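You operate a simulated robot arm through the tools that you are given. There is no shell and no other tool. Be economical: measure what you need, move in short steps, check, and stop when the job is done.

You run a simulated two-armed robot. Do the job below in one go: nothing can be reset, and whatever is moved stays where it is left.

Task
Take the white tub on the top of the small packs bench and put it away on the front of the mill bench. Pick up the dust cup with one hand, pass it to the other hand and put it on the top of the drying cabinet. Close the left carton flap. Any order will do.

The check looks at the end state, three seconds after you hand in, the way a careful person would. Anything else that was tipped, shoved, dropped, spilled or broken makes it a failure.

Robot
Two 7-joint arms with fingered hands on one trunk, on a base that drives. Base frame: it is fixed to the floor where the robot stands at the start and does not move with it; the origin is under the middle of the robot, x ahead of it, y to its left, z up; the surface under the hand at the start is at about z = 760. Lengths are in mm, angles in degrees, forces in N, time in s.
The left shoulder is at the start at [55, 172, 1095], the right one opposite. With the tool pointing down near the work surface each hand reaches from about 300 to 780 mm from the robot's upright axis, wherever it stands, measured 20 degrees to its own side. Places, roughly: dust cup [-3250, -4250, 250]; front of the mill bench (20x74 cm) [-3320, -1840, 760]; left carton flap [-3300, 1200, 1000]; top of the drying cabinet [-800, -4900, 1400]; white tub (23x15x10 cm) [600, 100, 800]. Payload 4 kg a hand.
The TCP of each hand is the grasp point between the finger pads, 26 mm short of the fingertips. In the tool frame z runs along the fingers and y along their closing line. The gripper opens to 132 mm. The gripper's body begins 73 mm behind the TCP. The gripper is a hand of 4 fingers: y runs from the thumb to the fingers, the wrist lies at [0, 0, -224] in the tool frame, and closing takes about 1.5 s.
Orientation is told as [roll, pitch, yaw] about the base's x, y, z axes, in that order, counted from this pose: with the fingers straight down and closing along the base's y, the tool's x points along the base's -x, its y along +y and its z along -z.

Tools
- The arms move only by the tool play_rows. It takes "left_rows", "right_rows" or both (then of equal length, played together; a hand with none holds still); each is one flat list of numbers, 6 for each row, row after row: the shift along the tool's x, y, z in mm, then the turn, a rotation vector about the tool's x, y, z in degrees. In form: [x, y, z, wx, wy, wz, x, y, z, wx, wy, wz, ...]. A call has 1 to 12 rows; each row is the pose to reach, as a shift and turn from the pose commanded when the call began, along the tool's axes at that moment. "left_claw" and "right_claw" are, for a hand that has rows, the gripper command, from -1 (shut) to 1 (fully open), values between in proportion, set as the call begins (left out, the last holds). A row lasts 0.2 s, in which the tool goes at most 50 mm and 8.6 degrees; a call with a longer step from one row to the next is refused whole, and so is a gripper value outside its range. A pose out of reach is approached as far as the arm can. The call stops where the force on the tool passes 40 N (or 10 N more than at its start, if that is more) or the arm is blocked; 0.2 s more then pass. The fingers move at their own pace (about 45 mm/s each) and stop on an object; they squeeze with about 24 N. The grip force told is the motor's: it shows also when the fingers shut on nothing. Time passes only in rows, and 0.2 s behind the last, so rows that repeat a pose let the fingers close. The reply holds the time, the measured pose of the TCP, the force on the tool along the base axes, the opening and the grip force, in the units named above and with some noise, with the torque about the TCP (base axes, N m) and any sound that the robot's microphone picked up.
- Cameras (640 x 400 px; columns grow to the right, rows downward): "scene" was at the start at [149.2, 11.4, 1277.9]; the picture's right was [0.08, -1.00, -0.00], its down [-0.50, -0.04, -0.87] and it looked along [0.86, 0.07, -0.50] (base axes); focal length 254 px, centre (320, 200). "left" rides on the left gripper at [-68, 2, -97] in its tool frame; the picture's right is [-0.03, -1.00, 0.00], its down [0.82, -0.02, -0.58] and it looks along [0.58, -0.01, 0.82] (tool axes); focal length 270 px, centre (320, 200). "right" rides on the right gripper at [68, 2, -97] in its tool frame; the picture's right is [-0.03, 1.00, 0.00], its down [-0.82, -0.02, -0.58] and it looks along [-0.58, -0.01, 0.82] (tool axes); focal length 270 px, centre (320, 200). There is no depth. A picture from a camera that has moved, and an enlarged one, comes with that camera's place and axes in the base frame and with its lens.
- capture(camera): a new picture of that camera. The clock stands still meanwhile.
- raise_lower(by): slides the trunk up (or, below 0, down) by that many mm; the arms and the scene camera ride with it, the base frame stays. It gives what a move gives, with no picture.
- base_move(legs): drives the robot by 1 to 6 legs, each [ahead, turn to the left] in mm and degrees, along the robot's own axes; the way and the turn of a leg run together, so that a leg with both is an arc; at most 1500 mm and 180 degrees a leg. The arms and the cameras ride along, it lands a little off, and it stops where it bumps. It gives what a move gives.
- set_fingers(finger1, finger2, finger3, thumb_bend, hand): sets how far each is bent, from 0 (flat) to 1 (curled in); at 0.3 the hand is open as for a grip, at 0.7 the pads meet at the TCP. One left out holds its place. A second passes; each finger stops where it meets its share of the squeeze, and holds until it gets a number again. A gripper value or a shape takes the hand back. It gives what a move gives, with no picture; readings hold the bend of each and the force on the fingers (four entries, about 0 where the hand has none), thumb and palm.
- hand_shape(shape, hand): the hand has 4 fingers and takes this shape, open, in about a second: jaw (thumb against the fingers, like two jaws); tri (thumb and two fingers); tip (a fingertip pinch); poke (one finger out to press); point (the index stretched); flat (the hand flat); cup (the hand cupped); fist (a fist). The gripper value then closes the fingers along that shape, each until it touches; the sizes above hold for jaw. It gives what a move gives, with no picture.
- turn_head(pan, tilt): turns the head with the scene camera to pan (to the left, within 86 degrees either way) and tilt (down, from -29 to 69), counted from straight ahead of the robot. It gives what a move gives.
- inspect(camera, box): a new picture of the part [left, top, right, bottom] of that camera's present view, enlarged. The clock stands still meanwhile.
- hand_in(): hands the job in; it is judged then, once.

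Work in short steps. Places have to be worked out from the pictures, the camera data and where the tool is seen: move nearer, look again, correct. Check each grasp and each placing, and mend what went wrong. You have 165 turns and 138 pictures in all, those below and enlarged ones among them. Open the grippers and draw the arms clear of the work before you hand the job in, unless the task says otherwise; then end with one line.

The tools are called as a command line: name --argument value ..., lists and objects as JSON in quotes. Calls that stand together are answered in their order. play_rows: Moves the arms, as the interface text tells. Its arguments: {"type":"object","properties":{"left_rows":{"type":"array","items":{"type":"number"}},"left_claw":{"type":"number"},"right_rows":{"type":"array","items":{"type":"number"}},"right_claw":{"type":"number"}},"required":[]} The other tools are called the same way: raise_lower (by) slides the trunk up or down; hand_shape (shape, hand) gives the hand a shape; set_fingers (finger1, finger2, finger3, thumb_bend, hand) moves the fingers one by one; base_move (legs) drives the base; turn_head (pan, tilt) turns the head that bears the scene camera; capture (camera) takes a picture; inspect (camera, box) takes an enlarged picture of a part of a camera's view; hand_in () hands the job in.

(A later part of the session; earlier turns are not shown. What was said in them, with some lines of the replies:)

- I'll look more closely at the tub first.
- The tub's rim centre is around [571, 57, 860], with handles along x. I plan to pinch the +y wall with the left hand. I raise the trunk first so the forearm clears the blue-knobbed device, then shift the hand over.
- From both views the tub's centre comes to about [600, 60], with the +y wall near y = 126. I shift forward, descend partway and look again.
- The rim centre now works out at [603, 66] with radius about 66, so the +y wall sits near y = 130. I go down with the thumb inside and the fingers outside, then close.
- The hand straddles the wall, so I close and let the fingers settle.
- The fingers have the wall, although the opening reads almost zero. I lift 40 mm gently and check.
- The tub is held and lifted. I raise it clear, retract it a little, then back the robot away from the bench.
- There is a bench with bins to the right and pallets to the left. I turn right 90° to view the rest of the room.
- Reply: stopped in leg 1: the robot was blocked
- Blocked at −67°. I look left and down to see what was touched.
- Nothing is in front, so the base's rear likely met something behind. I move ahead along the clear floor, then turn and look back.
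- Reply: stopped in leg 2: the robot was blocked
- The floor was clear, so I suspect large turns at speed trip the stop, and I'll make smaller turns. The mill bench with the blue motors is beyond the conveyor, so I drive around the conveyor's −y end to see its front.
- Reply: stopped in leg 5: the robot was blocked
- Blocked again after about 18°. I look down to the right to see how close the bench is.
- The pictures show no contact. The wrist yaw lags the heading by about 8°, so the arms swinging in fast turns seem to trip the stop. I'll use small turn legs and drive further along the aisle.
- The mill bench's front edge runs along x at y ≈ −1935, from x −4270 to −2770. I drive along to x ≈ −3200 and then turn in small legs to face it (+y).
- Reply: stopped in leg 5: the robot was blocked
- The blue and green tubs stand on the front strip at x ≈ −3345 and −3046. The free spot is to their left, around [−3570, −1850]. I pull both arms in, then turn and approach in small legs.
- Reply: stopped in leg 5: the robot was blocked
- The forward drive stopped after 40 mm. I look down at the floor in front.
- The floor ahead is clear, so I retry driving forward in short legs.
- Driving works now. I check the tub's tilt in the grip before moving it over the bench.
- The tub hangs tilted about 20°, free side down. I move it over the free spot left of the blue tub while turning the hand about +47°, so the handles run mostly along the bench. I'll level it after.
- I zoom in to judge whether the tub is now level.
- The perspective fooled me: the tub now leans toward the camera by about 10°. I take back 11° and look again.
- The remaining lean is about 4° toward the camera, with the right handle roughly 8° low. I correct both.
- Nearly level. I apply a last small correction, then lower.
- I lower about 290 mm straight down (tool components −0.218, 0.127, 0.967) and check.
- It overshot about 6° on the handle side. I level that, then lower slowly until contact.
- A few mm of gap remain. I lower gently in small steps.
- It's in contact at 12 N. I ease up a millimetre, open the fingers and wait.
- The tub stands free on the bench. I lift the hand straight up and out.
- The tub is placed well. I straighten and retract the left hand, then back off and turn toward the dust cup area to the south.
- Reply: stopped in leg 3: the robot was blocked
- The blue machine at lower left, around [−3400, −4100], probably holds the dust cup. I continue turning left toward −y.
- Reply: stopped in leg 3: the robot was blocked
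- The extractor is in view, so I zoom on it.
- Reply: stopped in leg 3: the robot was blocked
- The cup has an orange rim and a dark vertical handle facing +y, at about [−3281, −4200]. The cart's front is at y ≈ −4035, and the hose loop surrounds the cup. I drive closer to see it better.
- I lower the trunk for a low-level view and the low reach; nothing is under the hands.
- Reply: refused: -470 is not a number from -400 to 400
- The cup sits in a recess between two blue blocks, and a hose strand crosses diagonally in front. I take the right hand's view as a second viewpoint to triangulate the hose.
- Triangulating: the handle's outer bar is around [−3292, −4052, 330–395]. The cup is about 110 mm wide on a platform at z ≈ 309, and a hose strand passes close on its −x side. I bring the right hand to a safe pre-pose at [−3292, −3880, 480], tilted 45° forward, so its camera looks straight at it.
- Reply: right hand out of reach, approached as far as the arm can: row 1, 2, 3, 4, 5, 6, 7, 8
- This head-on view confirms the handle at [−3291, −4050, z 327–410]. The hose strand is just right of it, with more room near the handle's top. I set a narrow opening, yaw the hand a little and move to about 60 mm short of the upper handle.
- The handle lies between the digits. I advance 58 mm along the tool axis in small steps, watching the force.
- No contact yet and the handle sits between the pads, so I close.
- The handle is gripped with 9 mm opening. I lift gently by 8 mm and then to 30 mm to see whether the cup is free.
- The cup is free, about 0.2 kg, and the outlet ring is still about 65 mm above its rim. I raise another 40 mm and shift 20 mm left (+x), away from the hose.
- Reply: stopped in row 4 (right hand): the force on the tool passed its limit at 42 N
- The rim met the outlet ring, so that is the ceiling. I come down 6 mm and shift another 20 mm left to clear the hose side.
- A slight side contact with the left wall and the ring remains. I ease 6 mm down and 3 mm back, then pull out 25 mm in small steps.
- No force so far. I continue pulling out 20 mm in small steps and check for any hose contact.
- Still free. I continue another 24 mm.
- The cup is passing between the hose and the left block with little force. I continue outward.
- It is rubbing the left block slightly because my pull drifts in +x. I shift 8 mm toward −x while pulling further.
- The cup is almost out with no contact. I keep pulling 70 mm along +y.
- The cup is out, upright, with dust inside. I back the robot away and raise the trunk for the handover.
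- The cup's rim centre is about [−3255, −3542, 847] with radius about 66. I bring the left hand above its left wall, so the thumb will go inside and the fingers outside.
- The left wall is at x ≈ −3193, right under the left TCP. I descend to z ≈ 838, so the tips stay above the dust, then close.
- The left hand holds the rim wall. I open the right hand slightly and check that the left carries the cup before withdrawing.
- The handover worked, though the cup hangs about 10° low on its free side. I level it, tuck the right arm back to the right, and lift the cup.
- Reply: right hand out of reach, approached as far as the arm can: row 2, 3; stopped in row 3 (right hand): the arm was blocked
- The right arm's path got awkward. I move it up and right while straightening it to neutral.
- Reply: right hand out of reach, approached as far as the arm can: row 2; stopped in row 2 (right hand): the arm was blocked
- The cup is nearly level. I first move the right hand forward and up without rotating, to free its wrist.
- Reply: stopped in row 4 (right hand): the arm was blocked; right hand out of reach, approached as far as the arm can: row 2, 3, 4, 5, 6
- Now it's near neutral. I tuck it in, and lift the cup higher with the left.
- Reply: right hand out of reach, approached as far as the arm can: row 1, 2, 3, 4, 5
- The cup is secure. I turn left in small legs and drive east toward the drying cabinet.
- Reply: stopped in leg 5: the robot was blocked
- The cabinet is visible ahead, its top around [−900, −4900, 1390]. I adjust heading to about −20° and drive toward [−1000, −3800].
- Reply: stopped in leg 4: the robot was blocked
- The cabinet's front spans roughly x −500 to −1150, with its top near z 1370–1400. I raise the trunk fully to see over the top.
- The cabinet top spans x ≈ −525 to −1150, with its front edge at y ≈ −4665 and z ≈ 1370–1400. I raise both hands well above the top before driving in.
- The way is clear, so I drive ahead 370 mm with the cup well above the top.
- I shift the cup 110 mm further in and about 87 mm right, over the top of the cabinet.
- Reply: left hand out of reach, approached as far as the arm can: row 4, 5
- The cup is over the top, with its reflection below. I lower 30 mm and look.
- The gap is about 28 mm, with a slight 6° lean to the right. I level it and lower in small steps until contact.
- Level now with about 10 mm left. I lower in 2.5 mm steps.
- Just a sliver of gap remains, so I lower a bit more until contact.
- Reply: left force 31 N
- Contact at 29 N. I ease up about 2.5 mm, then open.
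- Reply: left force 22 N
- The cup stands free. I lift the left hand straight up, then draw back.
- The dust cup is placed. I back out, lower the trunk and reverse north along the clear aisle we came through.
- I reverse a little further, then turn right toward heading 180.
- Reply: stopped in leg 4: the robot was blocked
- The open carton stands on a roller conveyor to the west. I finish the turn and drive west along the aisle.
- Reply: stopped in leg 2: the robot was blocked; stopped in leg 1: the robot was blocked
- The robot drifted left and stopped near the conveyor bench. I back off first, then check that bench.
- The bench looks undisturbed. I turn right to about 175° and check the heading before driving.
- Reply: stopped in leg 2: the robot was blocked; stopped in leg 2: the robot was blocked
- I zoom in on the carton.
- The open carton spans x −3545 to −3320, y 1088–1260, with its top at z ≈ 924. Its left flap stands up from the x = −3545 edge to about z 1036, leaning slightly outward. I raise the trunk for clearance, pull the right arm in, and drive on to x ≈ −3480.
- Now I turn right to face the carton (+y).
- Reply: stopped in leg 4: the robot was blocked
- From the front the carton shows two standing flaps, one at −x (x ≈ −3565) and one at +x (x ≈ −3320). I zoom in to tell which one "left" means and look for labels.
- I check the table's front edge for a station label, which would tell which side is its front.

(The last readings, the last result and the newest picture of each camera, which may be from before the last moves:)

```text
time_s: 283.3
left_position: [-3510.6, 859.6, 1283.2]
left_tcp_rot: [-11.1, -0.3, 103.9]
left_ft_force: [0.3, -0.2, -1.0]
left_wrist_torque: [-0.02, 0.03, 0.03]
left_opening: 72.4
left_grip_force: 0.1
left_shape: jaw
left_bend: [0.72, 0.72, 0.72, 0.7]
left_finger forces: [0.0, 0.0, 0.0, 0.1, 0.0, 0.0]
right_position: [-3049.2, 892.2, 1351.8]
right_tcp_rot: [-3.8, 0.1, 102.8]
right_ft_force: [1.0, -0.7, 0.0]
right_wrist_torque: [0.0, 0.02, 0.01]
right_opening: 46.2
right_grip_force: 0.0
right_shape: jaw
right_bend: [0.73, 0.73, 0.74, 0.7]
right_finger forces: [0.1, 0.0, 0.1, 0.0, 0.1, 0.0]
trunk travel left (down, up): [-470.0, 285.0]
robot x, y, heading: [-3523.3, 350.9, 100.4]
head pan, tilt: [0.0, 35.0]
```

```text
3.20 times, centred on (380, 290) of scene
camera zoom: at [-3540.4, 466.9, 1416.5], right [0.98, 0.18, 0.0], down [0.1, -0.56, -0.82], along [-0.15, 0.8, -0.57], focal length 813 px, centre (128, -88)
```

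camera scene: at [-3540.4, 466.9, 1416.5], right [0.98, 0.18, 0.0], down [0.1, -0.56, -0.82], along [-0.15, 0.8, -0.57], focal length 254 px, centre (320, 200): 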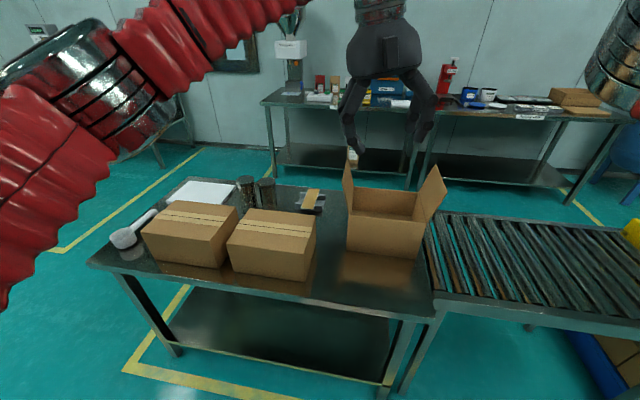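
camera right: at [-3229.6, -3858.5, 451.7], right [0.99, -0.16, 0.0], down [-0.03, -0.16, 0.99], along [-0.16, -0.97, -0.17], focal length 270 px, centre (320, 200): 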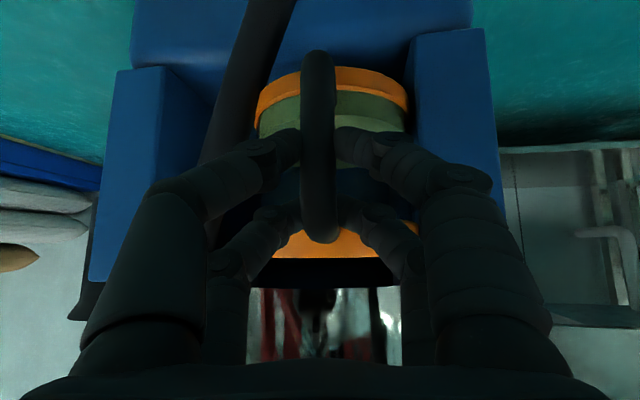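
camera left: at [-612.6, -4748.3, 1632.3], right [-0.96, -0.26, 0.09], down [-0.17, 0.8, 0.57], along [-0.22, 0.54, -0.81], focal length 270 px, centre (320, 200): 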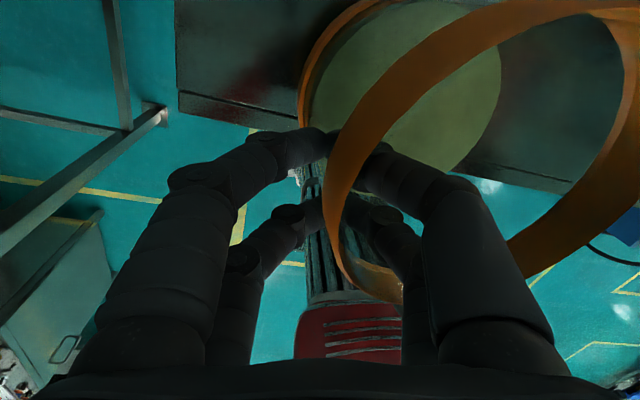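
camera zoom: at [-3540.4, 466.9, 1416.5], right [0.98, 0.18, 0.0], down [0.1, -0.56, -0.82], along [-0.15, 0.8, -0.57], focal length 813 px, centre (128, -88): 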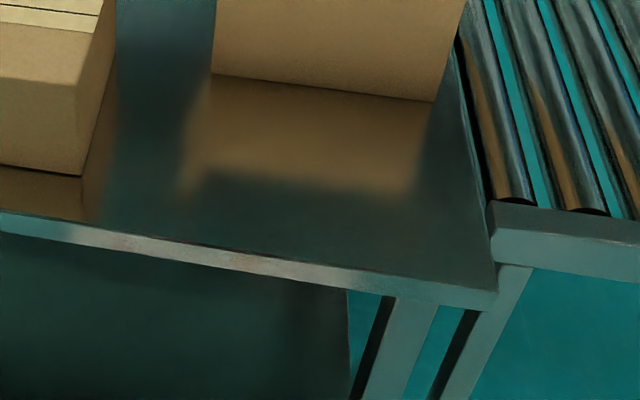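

No label, so I go by coordinates. The brief gives the flap at about [−3300, 1200, 1000]. That matches the +x flap (hinge x ≈ −3335, tip x ≈ −3300) and not the −x one at −3565, so "left" must be as seen from the packing-aisle side. I move the base closer, near x ≈ −3380, y ≈ 500.

base_move --legs '[[0, -12], [0, -12], [0, -12], [0, -12]]'

base_move --legs '[[200, 0], [0, 12], [0, 12], [0, 12]]'

```text
time_s: 286.2
left_position: [-3223.9, 762.4, 1283.0]
left_tcp_rot: [-10.9, -0.2, 69.3]
left_ft_force: [1.4, 0.0, 0.0]
left_wrist_torque: [0.01, 0.08, -0.01]
left_opening: 72.6
left_grip_force: 0.0
left_shape: jaw
left_bend: [0.72, 0.72, 0.72, 0.7]
left_finger forces: [0.0, 0.0, 0.0, 0.0, 0.0, 0.1]
right_position: [-2826.4, 525.2, 1352.5]
right_tcp_rot: [-3.8, 0.1, 68.4]
right_ft_force: [0.4, -0.9, -1.6]
right_wrist_torque: [0.02, 0.09, 0.02]
right_opening: 46.2
right_grip_force: 0.1
right_shape: jaw
right_bend: [0.73, 0.73, 0.74, 0.7]
right_finger forces: [0.1, 0.0, 0.0, 0.1, 0.1, 0.0]
trunk travel left (down, up): [-470.0, 285.0]
robot x, y, heading: [-3552.2, 361.8, 64.8]
head pan, tilt: [0.0, 35.0]
stopped in leg 3: the robot was blocked; the commanded pose is now the measured one
```

```text
time_s: 290.5
left_position: [-3437.6, 1058.2, 1285.4]
left_tcp_rot: [-11.2, -0.1, 104.5]
left_ft_force: [-0.5, -0.6, 0.7]
left_wrist_torque: [0.03, -0.13, 0.0]
left_opening: 72.7
left_grip_force: 0.1
left_shape: jaw
left_bend: [0.72, 0.72, 0.72, 0.7]
left_finger forces: [0.0, 0.1, 0.0, 0.1, 0.1, 0.0]
right_position: [-2975.7, 1093.3, 1357.9]
right_tcp_rot: [-4.1, 0.0, 103.4]
right_ft_force: [-0.5, 0.3, 0.3]
right_wrist_torque: [-0.01, -0.08, -0.04]
right_opening: 46.0
right_grip_force: 0.0
right_shape: jaw
right_bend: [0.74, 0.74, 0.74, 0.7]
right_finger forces: [0.0, 0.0, 0.0, 0.0, 0.1, 0.1]
trunk travel left (down, up): [-470.0, 285.0]
robot x, y, heading: [-3432.8, 548.2, 100.0]
head pan, tilt: [0.0, 35.0]
stopped in leg 4: the robot was blocked; the commanded pose is now the measured one
```

The robot is in place. I close the right hand's fingers and bring it above the outside of the +x flap, while drawing the left arm back.

play_rows --right_rows '[-20, 32, 22, 0, 0, 0, -40, 63, 45, 0, 0, 0, -61, 95, 68, 0, 0, 0, -81, 127, 90, 0, 0, 0, -101, 159, 113, 0, 0, 0, -122, 190, 135, 0, 0, 0, -142, 222, 158, 0, 0, 0]' --left_rows '[25, 0, 0, 0, 0, 0, 50, 0, 0, 0, 0, 0, 75, 0, 0, 0, 0, 0, 100, 0, 0, 0, 0, 0, 125, 0, 0, 0, 0, 0, 150, 0, 0, 0, 0, 0, 170, 0, 0, 0, 0, 0]' --right_claw -1

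turn_head --pan -15 --tilt 40

capture --camera "scene"

capture --camera "right"

```text
time_s: 291.5
left_position: [-3419.8, 978.3, 1281.7]
left_tcp_rot: [-10.3, -0.5, 106.4]
left_ft_force: [-15.3, 4.7, -5.8]
left_wrist_torque: [-0.18, -0.35, 0.18]
left_opening: 69.0
left_grip_force: 0.0
left_shape: jaw
left_bend: [0.72, 0.72, 0.72, 0.7]
left_finger forces: [0.1, 0.0, 0.0, 0.0, 0.1, 0.0]
right_position: [-3089.9, 1139.4, 1265.8]
right_tcp_rot: [-3.8, -0.3, 103.0]
right_ft_force: [0.1, 0.8, 0.2]
right_wrist_torque: [-0.01, 0.0, 0.03]
right_opening: 0.0
right_grip_force: 24.3
right_shape: jaw
right_bend: [0.62, 0.63, 0.62, 0.7]
right_finger forces: [0.0, 0.1, 0.0, 0.1, 0.1, 0.0]
trunk travel left (down, up): [-470.0, 285.0]
robot x, y, heading: [-3431.1, 551.0, 99.9]
head pan, tilt: [0.0, 35.0]
stopped in row 4 (left hand): the force on the tool passed its limit at 58 N (the readings are from after the stop); the commanded pose is now the measured one
```

```text
time_s: 292.3
left_position: [-3418.2, 977.5, 1281.5]
left_tcp_rot: [-10.4, -0.6, 106.5]
left_ft_force: [-26.0, 18.5, -5.4]
left_wrist_torque: [-0.74, -0.81, 0.86]
left_opening: 67.7
left_grip_force: 0.1
left_shape: jaw
left_bend: [0.72, 0.72, 0.72, 0.7]
left_finger forces: [0.1, 0.1, 0.1, 0.0, 0.0, 0.0]
right_position: [-3091.2, 1139.0, 1265.8]
right_tcp_rot: [-3.9, -0.2, 103.0]
right_ft_force: [-0.3, 0.0, 0.1]
right_wrist_torque: [0.04, 0.01, -0.01]
right_opening: 0.2
right_grip_force: 23.7
right_shape: jaw
right_bend: [0.62, 0.63, 0.63, 0.7]
right_finger forces: [0.0, 0.0, 0.0, 0.0, 0.0, 0.0]
trunk travel left (down, up): [-470.0, 285.0]
robot x, y, heading: [-3431.9, 549.4, 100.0]
head pan, tilt: [-15.0, 40.0]
```

```text
27 pictures are left
camera scene: at [-3429.1, 662.0, 1409.0], right [1.0, -0.09, 0.0], down [-0.06, -0.64, -0.77], along [0.07, 0.76, -0.64], focal length 254 px, centre (320, 200)
```

scene: 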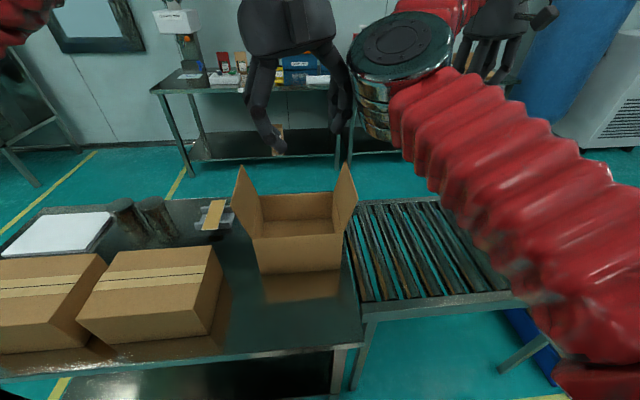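

```text
26 pictures are left
camera right: at [-3082.4, 1071.0, 1361.9], right [-0.98, -0.2, -0.07], down [-0.2, 0.79, 0.58], along [-0.06, 0.58, -0.81], focal length 270 px, centre (320, 200)
```

right: 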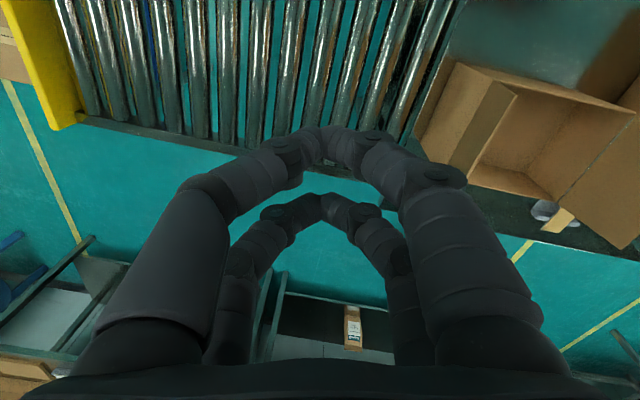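

The left hand bumped the right elbow, which sits inward. I move the left hand to its own side, well away.

play_rows --left_rows '[0, 30, 0, 0, 0, 0, 0, 70, 0, 0, 0, 0, 0, 115, 0, 0, 0, 0, 20, 160, 0, 0, 0, 0, 50, 195, -20, 0, 0, 0, 90, 220, -30, 0, 0, 0]'

```text
refused: row 5 steps farther than a row can; nothing moved
```

play_rows --left_rows '[0, 30, 0, 0, 0, 0, 0, 70, 0, 0, 0, 0, 0, 115, 0, 0, 0, 0, 10, 155, 0, 0, 0, 0, 30, 190, 0, 0, 0, 0, 60, 220, 0, 0, 0, 0]'

play_rows --right_rows '[-9, 22, 8, 0, 0, 0, -18, 44, 16, 0, 0, 0, -27, 66, 24, 0, 0, 0, -36, 88, 32, 0, 0, 0, -44, 110, 40, 0, 0, 0, -52, 130, 48, 0, 0, 0]'

capture --camera "right"

capture --camera "scene"

```text
time_s: 293.7
left_position: [-3609.6, 859.7, 1240.5]
left_tcp_rot: [-10.5, -0.6, 106.2]
left_ft_force: [-0.9, -0.7, -0.2]
left_wrist_torque: [0.04, -0.04, -0.02]
left_opening: 72.2
left_grip_force: 0.2
left_shape: jaw
left_bend: [0.72, 0.72, 0.72, 0.7]
left_finger forces: [0.0, 0.0, 0.0, 0.1, 0.0, 0.0]
right_position: [-3090.7, 1137.8, 1266.9]
right_tcp_rot: [-3.9, -0.2, 103.1]
right_ft_force: [-0.5, -0.5, 0.6]
right_wrist_torque: [-0.01, -0.03, -0.02]
right_opening: 0.2
right_grip_force: 23.8
right_shape: jaw
right_bend: [0.62, 0.63, 0.63, 0.7]
right_finger forces: [0.1, 0.0, 0.0, 0.0, 0.0, 0.0]
trunk travel left (down, up): [-470.0, 285.0]
robot x, y, heading: [-3429.8, 549.1, 100.1]
head pan, tilt: [-15.0, 40.0]
```

```text
time_s: 295.1
left_position: [-3608.6, 859.9, 1242.2]
left_tcp_rot: [-10.4, -0.5, 106.0]
left_ft_force: [0.2, -0.4, 0.1]
left_wrist_torque: [0.01, 0.03, 0.01]
left_opening: 72.7
left_grip_force: 0.0
left_shape: jaw
left_bend: [0.72, 0.72, 0.72, 0.7]
left_finger forces: [0.0, 0.0, 0.2, 0.0, 0.0, 0.0]
right_position: [-3191.7, 1173.9, 1221.0]
right_tcp_rot: [-3.7, -0.2, 103.1]
right_ft_force: [0.1, -0.2, -0.8]
right_wrist_torque: [-0.02, 0.02, 0.01]
right_opening: 0.0
right_grip_force: 24.0
right_shape: jaw
right_bend: [0.62, 0.63, 0.63, 0.7]
right_finger forces: [0.0, 0.0, 0.0, 0.0, 0.1, 0.1]
right hand out of reach, approached as far as the arm can: row 4, 5, 6
trunk travel left (down, up): [-470.0, 285.0]
robot x, y, heading: [-3430.5, 550.0, 99.9]
head pan, tilt: [-15.0, 40.0]
```

```text
25 pictures are left
camera right: at [-3183.9, 1105.1, 1316.4], right [-0.98, -0.2, -0.07], down [-0.2, 0.79, 0.58], along [-0.07, 0.58, -0.81], focal length 270 px, centre (320, 200)
```

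right: 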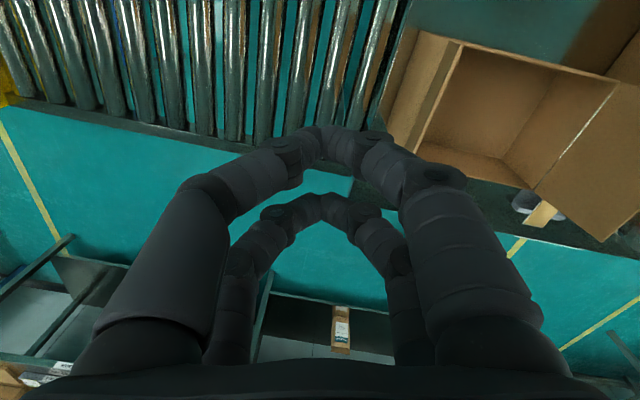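

```text
24 pictures are left
camera scene: at [-3428.3, 661.6, 1409.0], right [1.0, -0.09, 0.0], down [-0.06, -0.64, -0.77], along [0.07, 0.76, -0.64], focal length 254 px, centre (320, 200)
```

scene: 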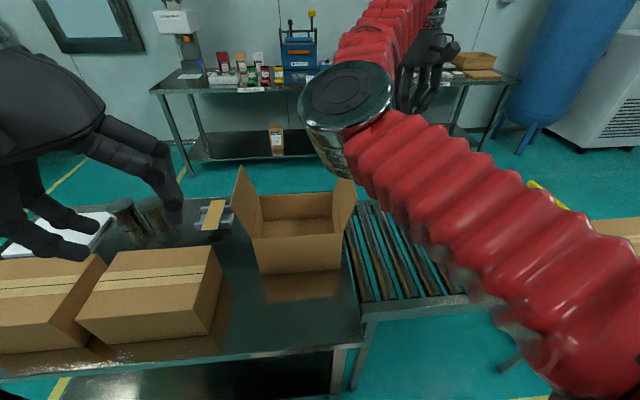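

The right arm is limited in this pose, so I'll push with the left hand instead. I raise the right arm up and out to the right, then turn the base right about 25° so the flap is straight ahead of the left hand.

play_rows --right_rows '[1, -25, -20, 0, 0, 0, 2, -50, -40, 0, 0, 0, 3, -77, -60, 0, 0, 0, 4, -103, -80, 0, 0, 0, 5, -130, -100, 0, 0, 0, 6, -153, -120, 0, 0, 0]'

base_move --legs '[[0, -12], [0, -12]]'

turn_head --pan 5 --tilt 40

capture --camera "scene"

```text
time_s: 296.5
left_position: [-3606.2, 858.6, 1241.4]
left_tcp_rot: [-10.4, -0.7, 106.1]
left_ft_force: [0.1, 0.6, 0.7]
left_wrist_torque: [0.05, 0.02, 0.03]
left_opening: 72.5
left_grip_force: 0.1
left_shape: jaw
left_bend: [0.72, 0.72, 0.72, 0.7]
left_finger forces: [0.1, 0.1, 0.0, 0.0, 0.0, 0.0]
right_position: [-3050.1, 1199.7, 1351.8]
right_tcp_rot: [-3.7, -0.2, 103.1]
right_ft_force: [0.7, -0.6, -0.1]
right_wrist_torque: [0.0, 0.01, -0.05]
right_opening: 0.0
right_grip_force: 24.2
right_shape: jaw
right_bend: [0.62, 0.63, 0.63, 0.7]
right_finger forces: [0.0, 0.0, 0.0, 0.0, 0.1, 0.0]
trunk travel left (down, up): [-470.0, 285.0]
robot x, y, heading: [-3431.1, 549.9, 99.7]
head pan, tilt: [-15.0, 40.0]
```

```text
time_s: 298.4
left_position: [-3500.2, 900.2, 1242.2]
left_tcp_rot: [-10.1, -0.7, 87.4]
left_ft_force: [1.5, -0.6, 0.5]
left_wrist_torque: [0.0, 0.07, 0.01]
left_opening: 72.7
left_grip_force: 0.1
left_shape: jaw
left_bend: [0.72, 0.72, 0.72, 0.7]
left_finger forces: [0.0, 0.0, 0.0, 0.1, 0.0, 0.1]
right_position: [-2863.9, 1042.3, 1351.3]
right_tcp_rot: [-3.4, -0.3, 84.6]
right_ft_force: [1.2, 0.4, -0.1]
right_wrist_torque: [-0.01, 0.06, 0.01]
right_opening: 0.0
right_grip_force: 24.1
right_shape: jaw
right_bend: [0.62, 0.63, 0.62, 0.7]
right_finger forces: [0.0, 0.1, 0.1, 0.0, 0.0, 0.0]
trunk travel left (down, up): [-470.0, 285.0]
robot x, y, heading: [-3454.1, 550.9, 81.2]
head pan, tilt: [-15.0, 40.0]
stopped in leg 2: the robot was blocked; the commanded pose is now the measured one
```

```text
time_s: 299.2
left_position: [-3502.4, 900.9, 1242.1]
left_tcp_rot: [-10.4, -0.5, 87.4]
left_ft_force: [0.5, 0.0, -0.1]
left_wrist_torque: [0.01, 0.03, -0.04]
left_opening: 72.8
left_grip_force: 0.1
left_shape: jaw
left_bend: [0.72, 0.72, 0.72, 0.7]
left_finger forces: [0.1, 0.0, 0.0, 0.1, 0.1, 0.1]
right_position: [-2866.5, 1046.0, 1351.1]
right_tcp_rot: [-3.7, -0.2, 84.7]
right_ft_force: [-0.2, 0.3, 0.2]
right_wrist_torque: [0.0, -0.01, -0.04]
right_opening: 0.0
right_grip_force: 23.9
right_shape: jaw
right_bend: [0.62, 0.63, 0.62, 0.7]
right_finger forces: [0.0, 0.0, 0.0, 0.1, 0.1, 0.1]
trunk travel left (down, up): [-470.0, 285.0]
robot x, y, heading: [-3450.2, 550.8, 81.5]
head pan, tilt: [5.0, 40.0]
```

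```text
23 pictures are left
camera scene: at [-3441.1, 664.0, 1408.9], right [1.0, -0.07, 0.0], down [-0.04, -0.64, -0.77], along [0.05, 0.76, -0.64], focal length 254 px, centre (320, 200)
```

scene: 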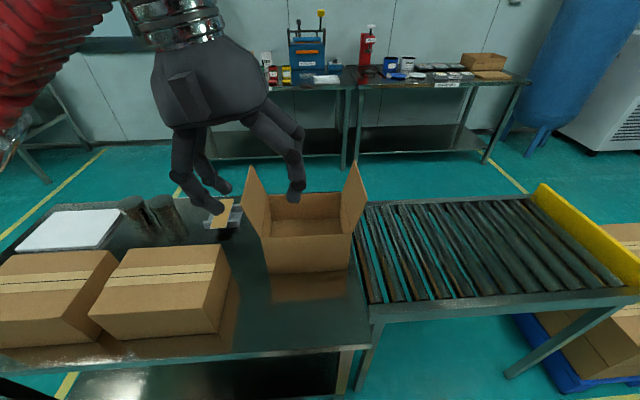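

Clear view now. I close the left fingers, straighten the hand and carry it over the carton to the outer side of the +x flap, with tips kept above 1100.

play_rows --left_rows '[-32, -26, 16, -1.1, 0, 0, -65, -51, 33, -2.2, 0, 0, -97, -77, 49, -3.3, 0, 0, -129, -103, 65, -4.4, 0, 0, -162, -128, 82, -5.5, 0, 0, -194, -154, 98, -6.7, 0, 0, -226, -180, 114, -7.8, 0, 0, -259, -205, 131, -8.9, 0, 0, -291, -231, 147, -10, 0, 0]' --left_claw -1

capture --camera "scene"

```text
time_s: 301.2
left_position: [-3261.0, 1139.6, 1143.6]
left_tcp_rot: [-0.9, -0.6, 87.6]
left_ft_force: [-0.4, -0.3, -0.2]
left_wrist_torque: [-0.06, -0.07, 0.0]
left_opening: 0.0
left_grip_force: 23.8
left_shape: jaw
left_bend: [0.61, 0.62, 0.62, 0.7]
left_finger forces: [0.1, 0.0, 0.0, 0.0, 0.0, 0.0]
left hand out of reach, approached as far as the arm can: row 8, 9
right_position: [-2871.9, 1048.8, 1352.7]
right_tcp_rot: [-3.9, 0.0, 84.8]
right_ft_force: [-0.6, 1.5, 0.0]
right_wrist_torque: [-0.02, -0.07, 0.02]
right_opening: 0.0
right_grip_force: 23.9
right_shape: jaw
right_bend: [0.62, 0.63, 0.62, 0.7]
right_finger forces: [0.1, 0.1, 0.0, 0.0, 0.0, 0.0]
trunk travel left (down, up): [-470.0, 285.0]
robot x, y, heading: [-3451.4, 551.7, 81.2]
head pan, tilt: [5.0, 40.0]
```

```text
22 pictures are left
camera scene: at [-3445.8, 667.2, 1408.7], right [1.0, -0.07, 0.0], down [-0.04, -0.64, -0.76], along [0.05, 0.76, -0.65], focal length 254 px, centre (320, 200)
```

scene: 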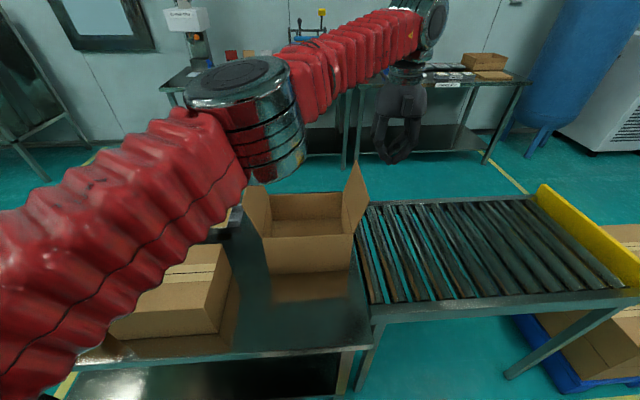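

The arm is near its reach limit. I turn the base 8° more to the right, which also moves the hand away from the flap, then lower beside it.

base_move --legs '[[0, -8]]'

capture --camera "scene"

```text
time_s: 302.0
left_position: [-3231.2, 1125.1, 1145.4]
left_tcp_rot: [-0.5, -0.6, 84.8]
left_ft_force: [0.7, 0.5, 0.5]
left_wrist_torque: [0.07, 0.04, 0.0]
left_opening: 0.0
left_grip_force: 23.9
left_shape: jaw
left_bend: [0.61, 0.62, 0.62, 0.7]
left_finger forces: [0.1, 0.2, 0.1, 0.1, 0.1, 0.0]
right_position: [-2845.9, 1014.7, 1354.2]
right_tcp_rot: [-3.5, -0.4, 81.7]
right_ft_force: [0.5, 0.2, -0.8]
right_wrist_torque: [0.0, 0.01, -0.02]
right_opening: 0.2
right_grip_force: 24.4
right_shape: jaw
right_bend: [0.62, 0.63, 0.62, 0.7]
right_finger forces: [0.1, 0.1, 0.0, 0.0, 0.0, 0.0]
trunk travel left (down, up): [-470.0, 285.0]
robot x, y, heading: [-3450.5, 550.8, 78.6]
head pan, tilt: [5.0, 40.0]
stopped in leg 1: the robot was blocked; the commanded pose is now the measured one
```

```text
21 pictures are left
camera scene: at [-3438.9, 662.3, 1409.1], right [0.99, -0.11, 0.0], down [-0.07, -0.64, -0.77], along [0.08, 0.76, -0.64], focal length 254 px, centre (320, 200)
```

scene: 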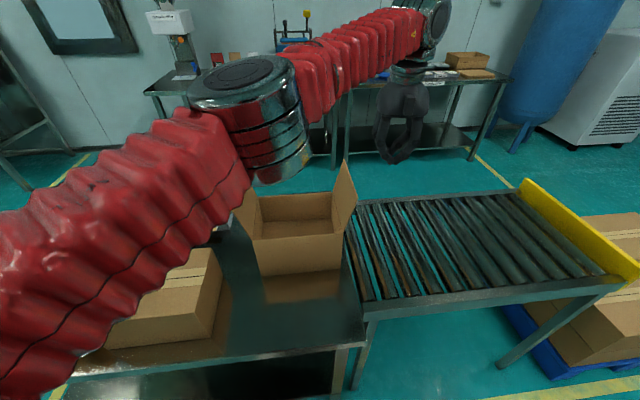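

The hand is just outside the flap. I lower 140 mm beside it.

play_rows --left_rows '[0, -8, 35, 0, 0, 0, -5, -10, 70, 0, 0, 0, -12, -10, 105, 0, 0, 0, -20, -10, 140, 0, 0, 0]'

inspect --camera "scene" --box '[220, 80, 460, 280]'

```text
time_s: 303.0
left_position: [-3228.8, 1139.9, 1004.0]
left_tcp_rot: [-0.6, -0.6, 84.7]
left_ft_force: [0.0, 0.7, -0.1]
left_wrist_torque: [0.02, 0.03, 0.0]
left_opening: 0.0
left_grip_force: 23.9
left_shape: jaw
left_bend: [0.61, 0.62, 0.62, 0.7]
left_finger forces: [0.0, 0.1, 0.0, 0.0, 0.0, 0.0]
left hand out of reach, approached as far as the arm can: row 4
right_position: [-2846.5, 1017.2, 1352.4]
right_tcp_rot: [-3.5, -0.2, 81.9]
right_ft_force: [0.4, 0.1, -0.2]
right_wrist_torque: [0.0, 0.01, 0.02]
right_opening: 0.0
right_grip_force: 24.3
right_shape: jaw
right_bend: [0.62, 0.63, 0.62, 0.7]
right_finger forces: [0.0, 0.1, 0.0, 0.1, 0.0, 0.0]
trunk travel left (down, up): [-470.0, 285.0]
robot x, y, heading: [-3454.5, 550.8, 78.9]
head pan, tilt: [5.0, 40.0]
```

```text
2.00 times, centred on (340, 180) of scene
camera zoom: at [-3439.3, 664.1, 1408.9], right [0.99, -0.11, 0.0], down [-0.07, -0.64, -0.77], along [0.08, 0.76, -0.64], focal length 508 px, centre (280, 240)
```

zoom: 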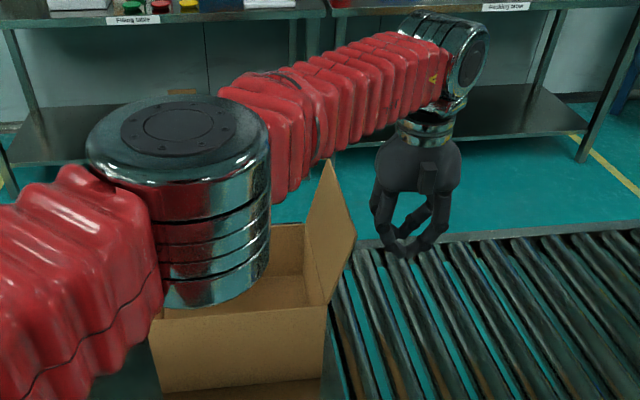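

The elbow stays clear of the other flap. Now I push the +x flap inward (−x) 100 mm in steps, watching the force.

play_rows --left_rows '[0, 20, 0, 0, 0, 0, 0, 40, 0, 0, 0, 0, 0, 60, 0, 0, 0, 0, 0, 80, 0, 0, 0, 0, 0, 100, 0, 0, 0, 0]'

inspect --camera "scene" --box '[220, 80, 460, 280]'

```text
time_s: 304.2
left_position: [-3331.0, 1149.1, 1003.7]
left_tcp_rot: [-0.7, -0.6, 84.7]
left_ft_force: [-0.7, 0.3, 0.3]
left_wrist_torque: [-0.01, 0.01, -0.01]
left_opening: 0.0
left_grip_force: 24.0
left_shape: jaw
left_bend: [0.61, 0.62, 0.62, 0.7]
left_finger forces: [0.0, 0.0, 0.1, 0.0, 0.0, 0.1]
right_position: [-2849.2, 1017.1, 1352.3]
right_tcp_rot: [-3.6, -0.4, 81.8]
right_ft_force: [0.0, 0.6, 0.0]
right_wrist_torque: [-0.02, -0.01, -0.04]
right_opening: 0.0
right_grip_force: 24.2
right_shape: jaw
right_bend: [0.62, 0.63, 0.62, 0.7]
right_finger forces: [0.1, 0.0, 0.1, 0.1, 0.1, 0.0]
trunk travel left (down, up): [-470.0, 285.0]
robot x, y, heading: [-3455.9, 553.9, 78.8]
head pan, tilt: [5.0, 40.0]
```

```text
2.00 times, centred on (340, 180) of scene
camera zoom: at [-3440.8, 664.3, 1408.9], right [0.99, -0.11, 0.0], down [-0.07, -0.64, -0.77], along [0.08, 0.76, -0.64], focal length 508 px, centre (280, 240)
```

zoom: 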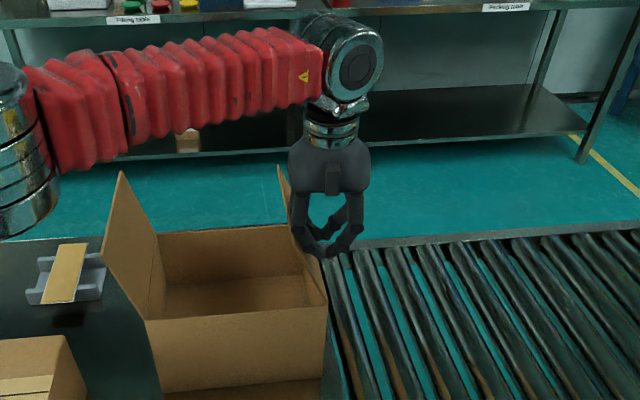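

The flap follows easily and is past vertical, and the −x flap is untouched. I continue along the arc inward, then down.

play_rows --left_rows '[0, 20, 0, 0, 0, 0, 0, 40, 0, 0, 0, 0, 0, 60, 5, 0, 0, 0, 0, 75, 15, 0, 0, 0, 0, 85, 28, 0, 0, 0]'

inspect --camera "scene" --box '[220, 80, 460, 280]'

```text
time_s: 305.4
left_position: [-3415.3, 1159.0, 975.4]
left_tcp_rot: [-0.7, -0.6, 84.8]
left_ft_force: [-0.5, 0.1, 0.2]
left_wrist_torque: [0.0, -0.01, -0.03]
left_opening: 0.2
left_grip_force: 24.2
left_shape: jaw
left_bend: [0.61, 0.62, 0.62, 0.7]
left_finger forces: [0.0, 0.1, 0.0, 0.1, 0.1, 0.0]
right_position: [-2848.0, 1017.3, 1354.0]
right_tcp_rot: [-3.5, -0.4, 81.8]
right_ft_force: [0.0, -0.2, -1.0]
right_wrist_torque: [0.01, -0.01, -0.02]
right_opening: 0.1
right_grip_force: 24.1
right_shape: jaw
right_bend: [0.62, 0.63, 0.62, 0.7]
right_finger forces: [0.1, 0.0, 0.1, 0.0, 0.1, 0.1]
trunk travel left (down, up): [-470.0, 285.0]
robot x, y, heading: [-3457.6, 550.2, 78.6]
head pan, tilt: [5.0, 40.0]
```

```text
2.00 times, centred on (340, 180) of scene
camera zoom: at [-3440.3, 664.3, 1408.9], right [0.99, -0.11, 0.0], down [-0.07, -0.64, -0.77], along [0.08, 0.76, -0.64], focal length 508 px, centre (280, 240)
```

zoom: 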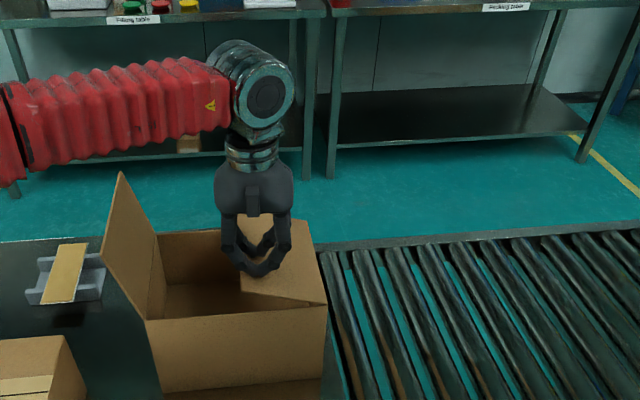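

The flap is nearly down. I press gently to fully close it.

play_rows --left_rows '[0, -2, 6, 0, 0, 0, 0, -4, 12, 0, 0, 0, 0, -6, 18, 0, 0, 0, 0, -8, 23, 0, 0, 0]'

inspect --camera "scene" --box '[220, 80, 460, 280]'

```text
time_s: 306.4
left_position: [-3405.5, 1156.6, 952.5]
left_tcp_rot: [-0.7, -0.4, 84.7]
left_ft_force: [0.2, -1.3, 0.4]
left_wrist_torque: [0.03, 0.02, 0.0]
left_opening: 0.0
left_grip_force: 23.9
left_shape: jaw
left_bend: [0.61, 0.62, 0.62, 0.7]
left_finger forces: [0.0, 0.1, 0.0, 0.0, 0.1, 0.0]
right_position: [-2847.7, 1016.7, 1353.6]
right_tcp_rot: [-3.5, -0.2, 81.8]
right_ft_force: [0.3, -0.1, 0.0]
right_wrist_torque: [0.0, -0.01, 0.02]
right_opening: 0.0
right_grip_force: 24.2
right_shape: jaw
right_bend: [0.62, 0.63, 0.62, 0.7]
right_finger forces: [0.1, 0.1, 0.0, 0.0, 0.0, 0.1]
trunk travel left (down, up): [-470.0, 285.0]
robot x, y, heading: [-3458.5, 550.7, 78.6]
head pan, tilt: [5.0, 40.0]
```

```text
2.00 times, centred on (340, 180) of scene
camera zoom: at [-3439.7, 664.1, 1408.9], right [0.99, -0.11, 0.0], down [-0.07, -0.64, -0.77], along [0.08, 0.76, -0.64], focal length 508 px, centre (280, 240)
```

zoom: 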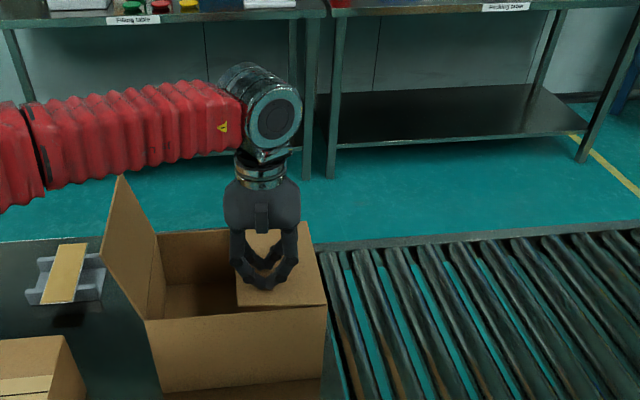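

Nearly flat. I press a few mm more until light resistance.

play_rows --left_rows '[0, 0, 3, 0, 0, 0, 0, 0, 6, 0, 0, 0, 0, 0, 8, 0, 0, 0, 0, 0, 10, 0, 0, 0]'

play_rows --left_rows '[0, 0, -30, 0, 0, 0, 0, 0, -65, 0, 0, 0, 0, 0, -105, 0, 0, 0, 0, 0, -150, 0, 0, 0, 0, 0, -195, 0, 0, 0]'

inspect --camera "scene" --box '[220, 80, 460, 280]'

```text
time_s: 307.4
left_position: [-3407.1, 1157.3, 942.4]
left_tcp_rot: [-0.6, -0.6, 84.8]
left_ft_force: [-0.7, -1.1, 4.9]
left_wrist_torque: [-0.03, 0.05, 0.02]
left_opening: 0.0
left_grip_force: 24.2
left_shape: jaw
left_bend: [0.62, 0.62, 0.62, 0.7]
left_finger forces: [0.0, 0.0, 0.1, 0.0, 0.0, 0.0]
right_position: [-2846.5, 1016.6, 1354.3]
right_tcp_rot: [-3.5, -0.3, 81.8]
right_ft_force: [-0.2, 0.4, -0.9]
right_wrist_torque: [0.01, 0.01, -0.01]
right_opening: 0.0
right_grip_force: 24.4
right_shape: jaw
right_bend: [0.62, 0.63, 0.62, 0.7]
right_finger forces: [0.0, 0.0, 0.1, 0.0, 0.0, 0.0]
trunk travel left (down, up): [-470.0, 285.0]
robot x, y, heading: [-3453.2, 555.1, 78.6]
head pan, tilt: [5.0, 40.0]
```

```text
time_s: 308.6
left_position: [-3409.0, 1154.4, 1138.4]
left_tcp_rot: [-0.6, -0.6, 84.8]
left_ft_force: [-0.4, 0.0, 0.2]
left_wrist_torque: [0.01, 0.0, 0.0]
left_opening: 0.0
left_grip_force: 23.9
left_shape: jaw
left_bend: [0.62, 0.62, 0.62, 0.7]
left_finger forces: [0.0, 0.0, 0.0, 0.0, 0.1, 0.0]
right_position: [-2846.6, 1016.4, 1354.4]
right_tcp_rot: [-3.5, -0.3, 81.7]
right_ft_force: [-0.4, 0.1, 0.4]
right_wrist_torque: [0.01, 0.01, 0.02]
right_opening: 0.3
right_grip_force: 24.5
right_shape: jaw
right_bend: [0.62, 0.63, 0.62, 0.7]
right_finger forces: [0.0, 0.0, 0.1, 0.0, 0.0, 0.0]
trunk travel left (down, up): [-470.0, 285.0]
robot x, y, heading: [-3454.6, 555.5, 78.3]
head pan, tilt: [5.0, 40.0]
```

```text
2.00 times, centred on (340, 180) of scene
camera zoom: at [-3439.7, 663.4, 1409.0], right [0.99, -0.11, 0.0], down [-0.07, -0.64, -0.77], along [0.08, 0.76, -0.64], focal length 508 px, centre (280, 240)
```

zoom: 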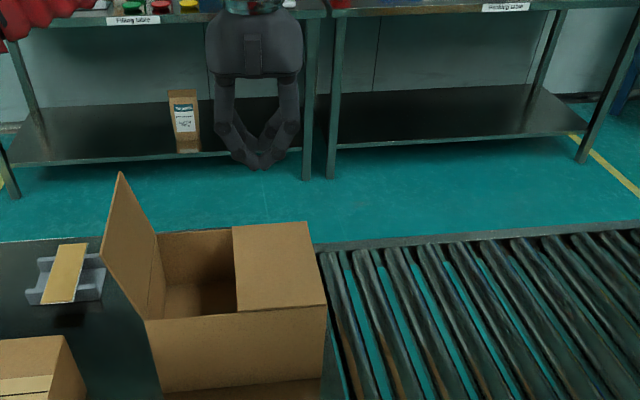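

The +x flap lies flat and closed, and the other is as it was. I open both hands, back the robot away, and take a final look.

base_move --legs '[[-350, 0]]'

play_rows --left_rows '[0, 0, 0, 0, 0, 0, 0, 0, 0, 0, 0, 0, 0, 0, 0, 0, 0, 0, 0, 0, 0, 0, 0, 0, 0, 0, 0, 0, 0, 0, 0, 0, 0, 0, 0, 0, 0, 0, 0, 0, 0, 0, 0, 0, 0, 0, 0, 0]' --right_rows '[0, 0, 0, 0, 0, 0, 0, 0, 0, 0, 0, 0, 0, 0, 0, 0, 0, 0, 0, 0, 0, 0, 0, 0, 0, 0, 0, 0, 0, 0, 0, 0, 0, 0, 0, 0, 0, 0, 0, 0, 0, 0, 0, 0, 0, 0, 0, 0]' --left_claw 1 --right_claw 1

capture --camera "scene"

```text
time_s: 310.9
left_position: [-3480.2, 808.3, 1138.9]
left_tcp_rot: [-0.7, -0.7, 85.2]
left_ft_force: [-0.6, -0.9, -0.3]
left_wrist_torque: [0.02, 0.0, 0.0]
left_opening: 0.0
left_grip_force: 23.8
left_shape: jaw
left_bend: [0.62, 0.62, 0.62, 0.7]
left_finger forces: [0.0, 0.1, 0.2, 0.0, 0.0, 0.0]
right_position: [-2918.5, 675.3, 1353.7]
right_tcp_rot: [-3.5, -0.4, 82.2]
right_ft_force: [0.6, 0.1, -0.1]
right_wrist_torque: [0.0, 0.01, 0.02]
right_opening: 0.4
right_grip_force: 24.3
right_shape: jaw
right_bend: [0.62, 0.63, 0.62, 0.7]
right_finger forces: [0.0, 0.0, 0.0, 0.0, 0.0, 0.0]
trunk travel left (down, up): [-470.0, 285.0]
robot x, y, heading: [-3521.5, 204.8, 78.7]
head pan, tilt: [5.0, 40.0]
```

```text
time_s: 312.7
left_position: [-3481.0, 811.3, 1138.1]
left_tcp_rot: [-0.7, -0.7, 85.2]
left_ft_force: [0.5, 0.4, 0.0]
left_wrist_torque: [0.02, 0.0, 0.01]
left_opening: 132.2
left_grip_force: 0.0
left_shape: jaw
left_bend: [0.3, 0.3, 0.3, 0.3]
left_finger forces: [0.0, 0.1, 0.0, 0.1, 0.0, 0.0]
right_position: [-2918.1, 676.2, 1354.5]
right_tcp_rot: [-3.4, -0.3, 82.2]
right_ft_force: [0.2, 0.8, 0.0]
right_wrist_torque: [0.0, 0.01, 0.0]
right_opening: 131.8
right_grip_force: 0.0
right_shape: jaw
right_bend: [0.3, 0.3, 0.3, 0.3]
right_finger forces: [0.0, 0.0, 0.0, 0.1, 0.0, 0.0]
trunk travel left (down, up): [-470.0, 285.0]
robot x, y, heading: [-3524.0, 208.6, 79.1]
head pan, tilt: [5.0, 40.0]
```

```text
15 pictures are left
camera scene: at [-3508.6, 319.6, 1408.9], right [0.99, -0.1, 0.0], down [-0.07, -0.64, -0.77], along [0.08, 0.76, -0.64], focal length 254 px, centre (320, 200)
```

scene: 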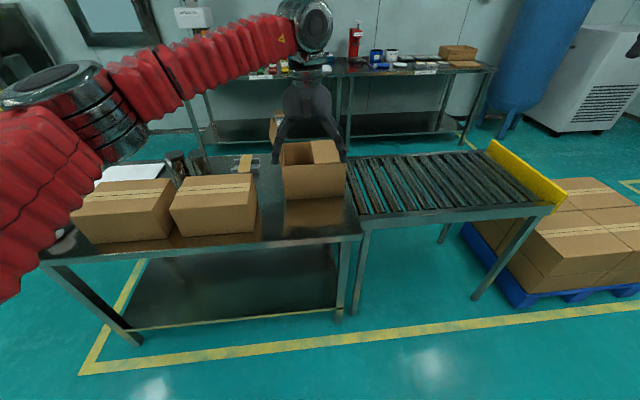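

I make one last check that the carton is as intended.

inspect --camera "scene" --box '[250, 100, 380, 220]'

```text
3.33 times, centred on (315, 160) of scene
camera zoom: at [-3508.6, 319.6, 1408.9], right [0.99, -0.1, 0.0], down [-0.07, -0.64, -0.77], along [0.08, 0.76, -0.64], focal length 847 px, centre (337, 333)
```

zoom: 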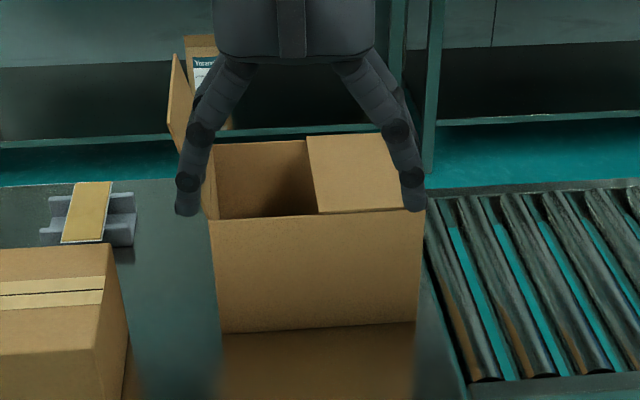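

The +x flap is closed, the other flap still stands, both grippers are open and the arms are clear. I hand in.

hand_in

```text
The job is handed in.
```

I handed the job in with all three parts done, but which carton flap counts as the "left" one was my guess. The carton has two flaps. I closed the +x one because your coordinates, about [-3300, 1200, 1000], match it; it is on the right when you face the carton from the aisle. The white tub stands on the front of the mill bench, and the dust cup, passed from the right hand to the left, stands upright on top of the drying cabinet. Along the way the cup's rim touched the extractor outlet (42 N) and the base stopped against or very near the conveyor bench; nothing looked moved.
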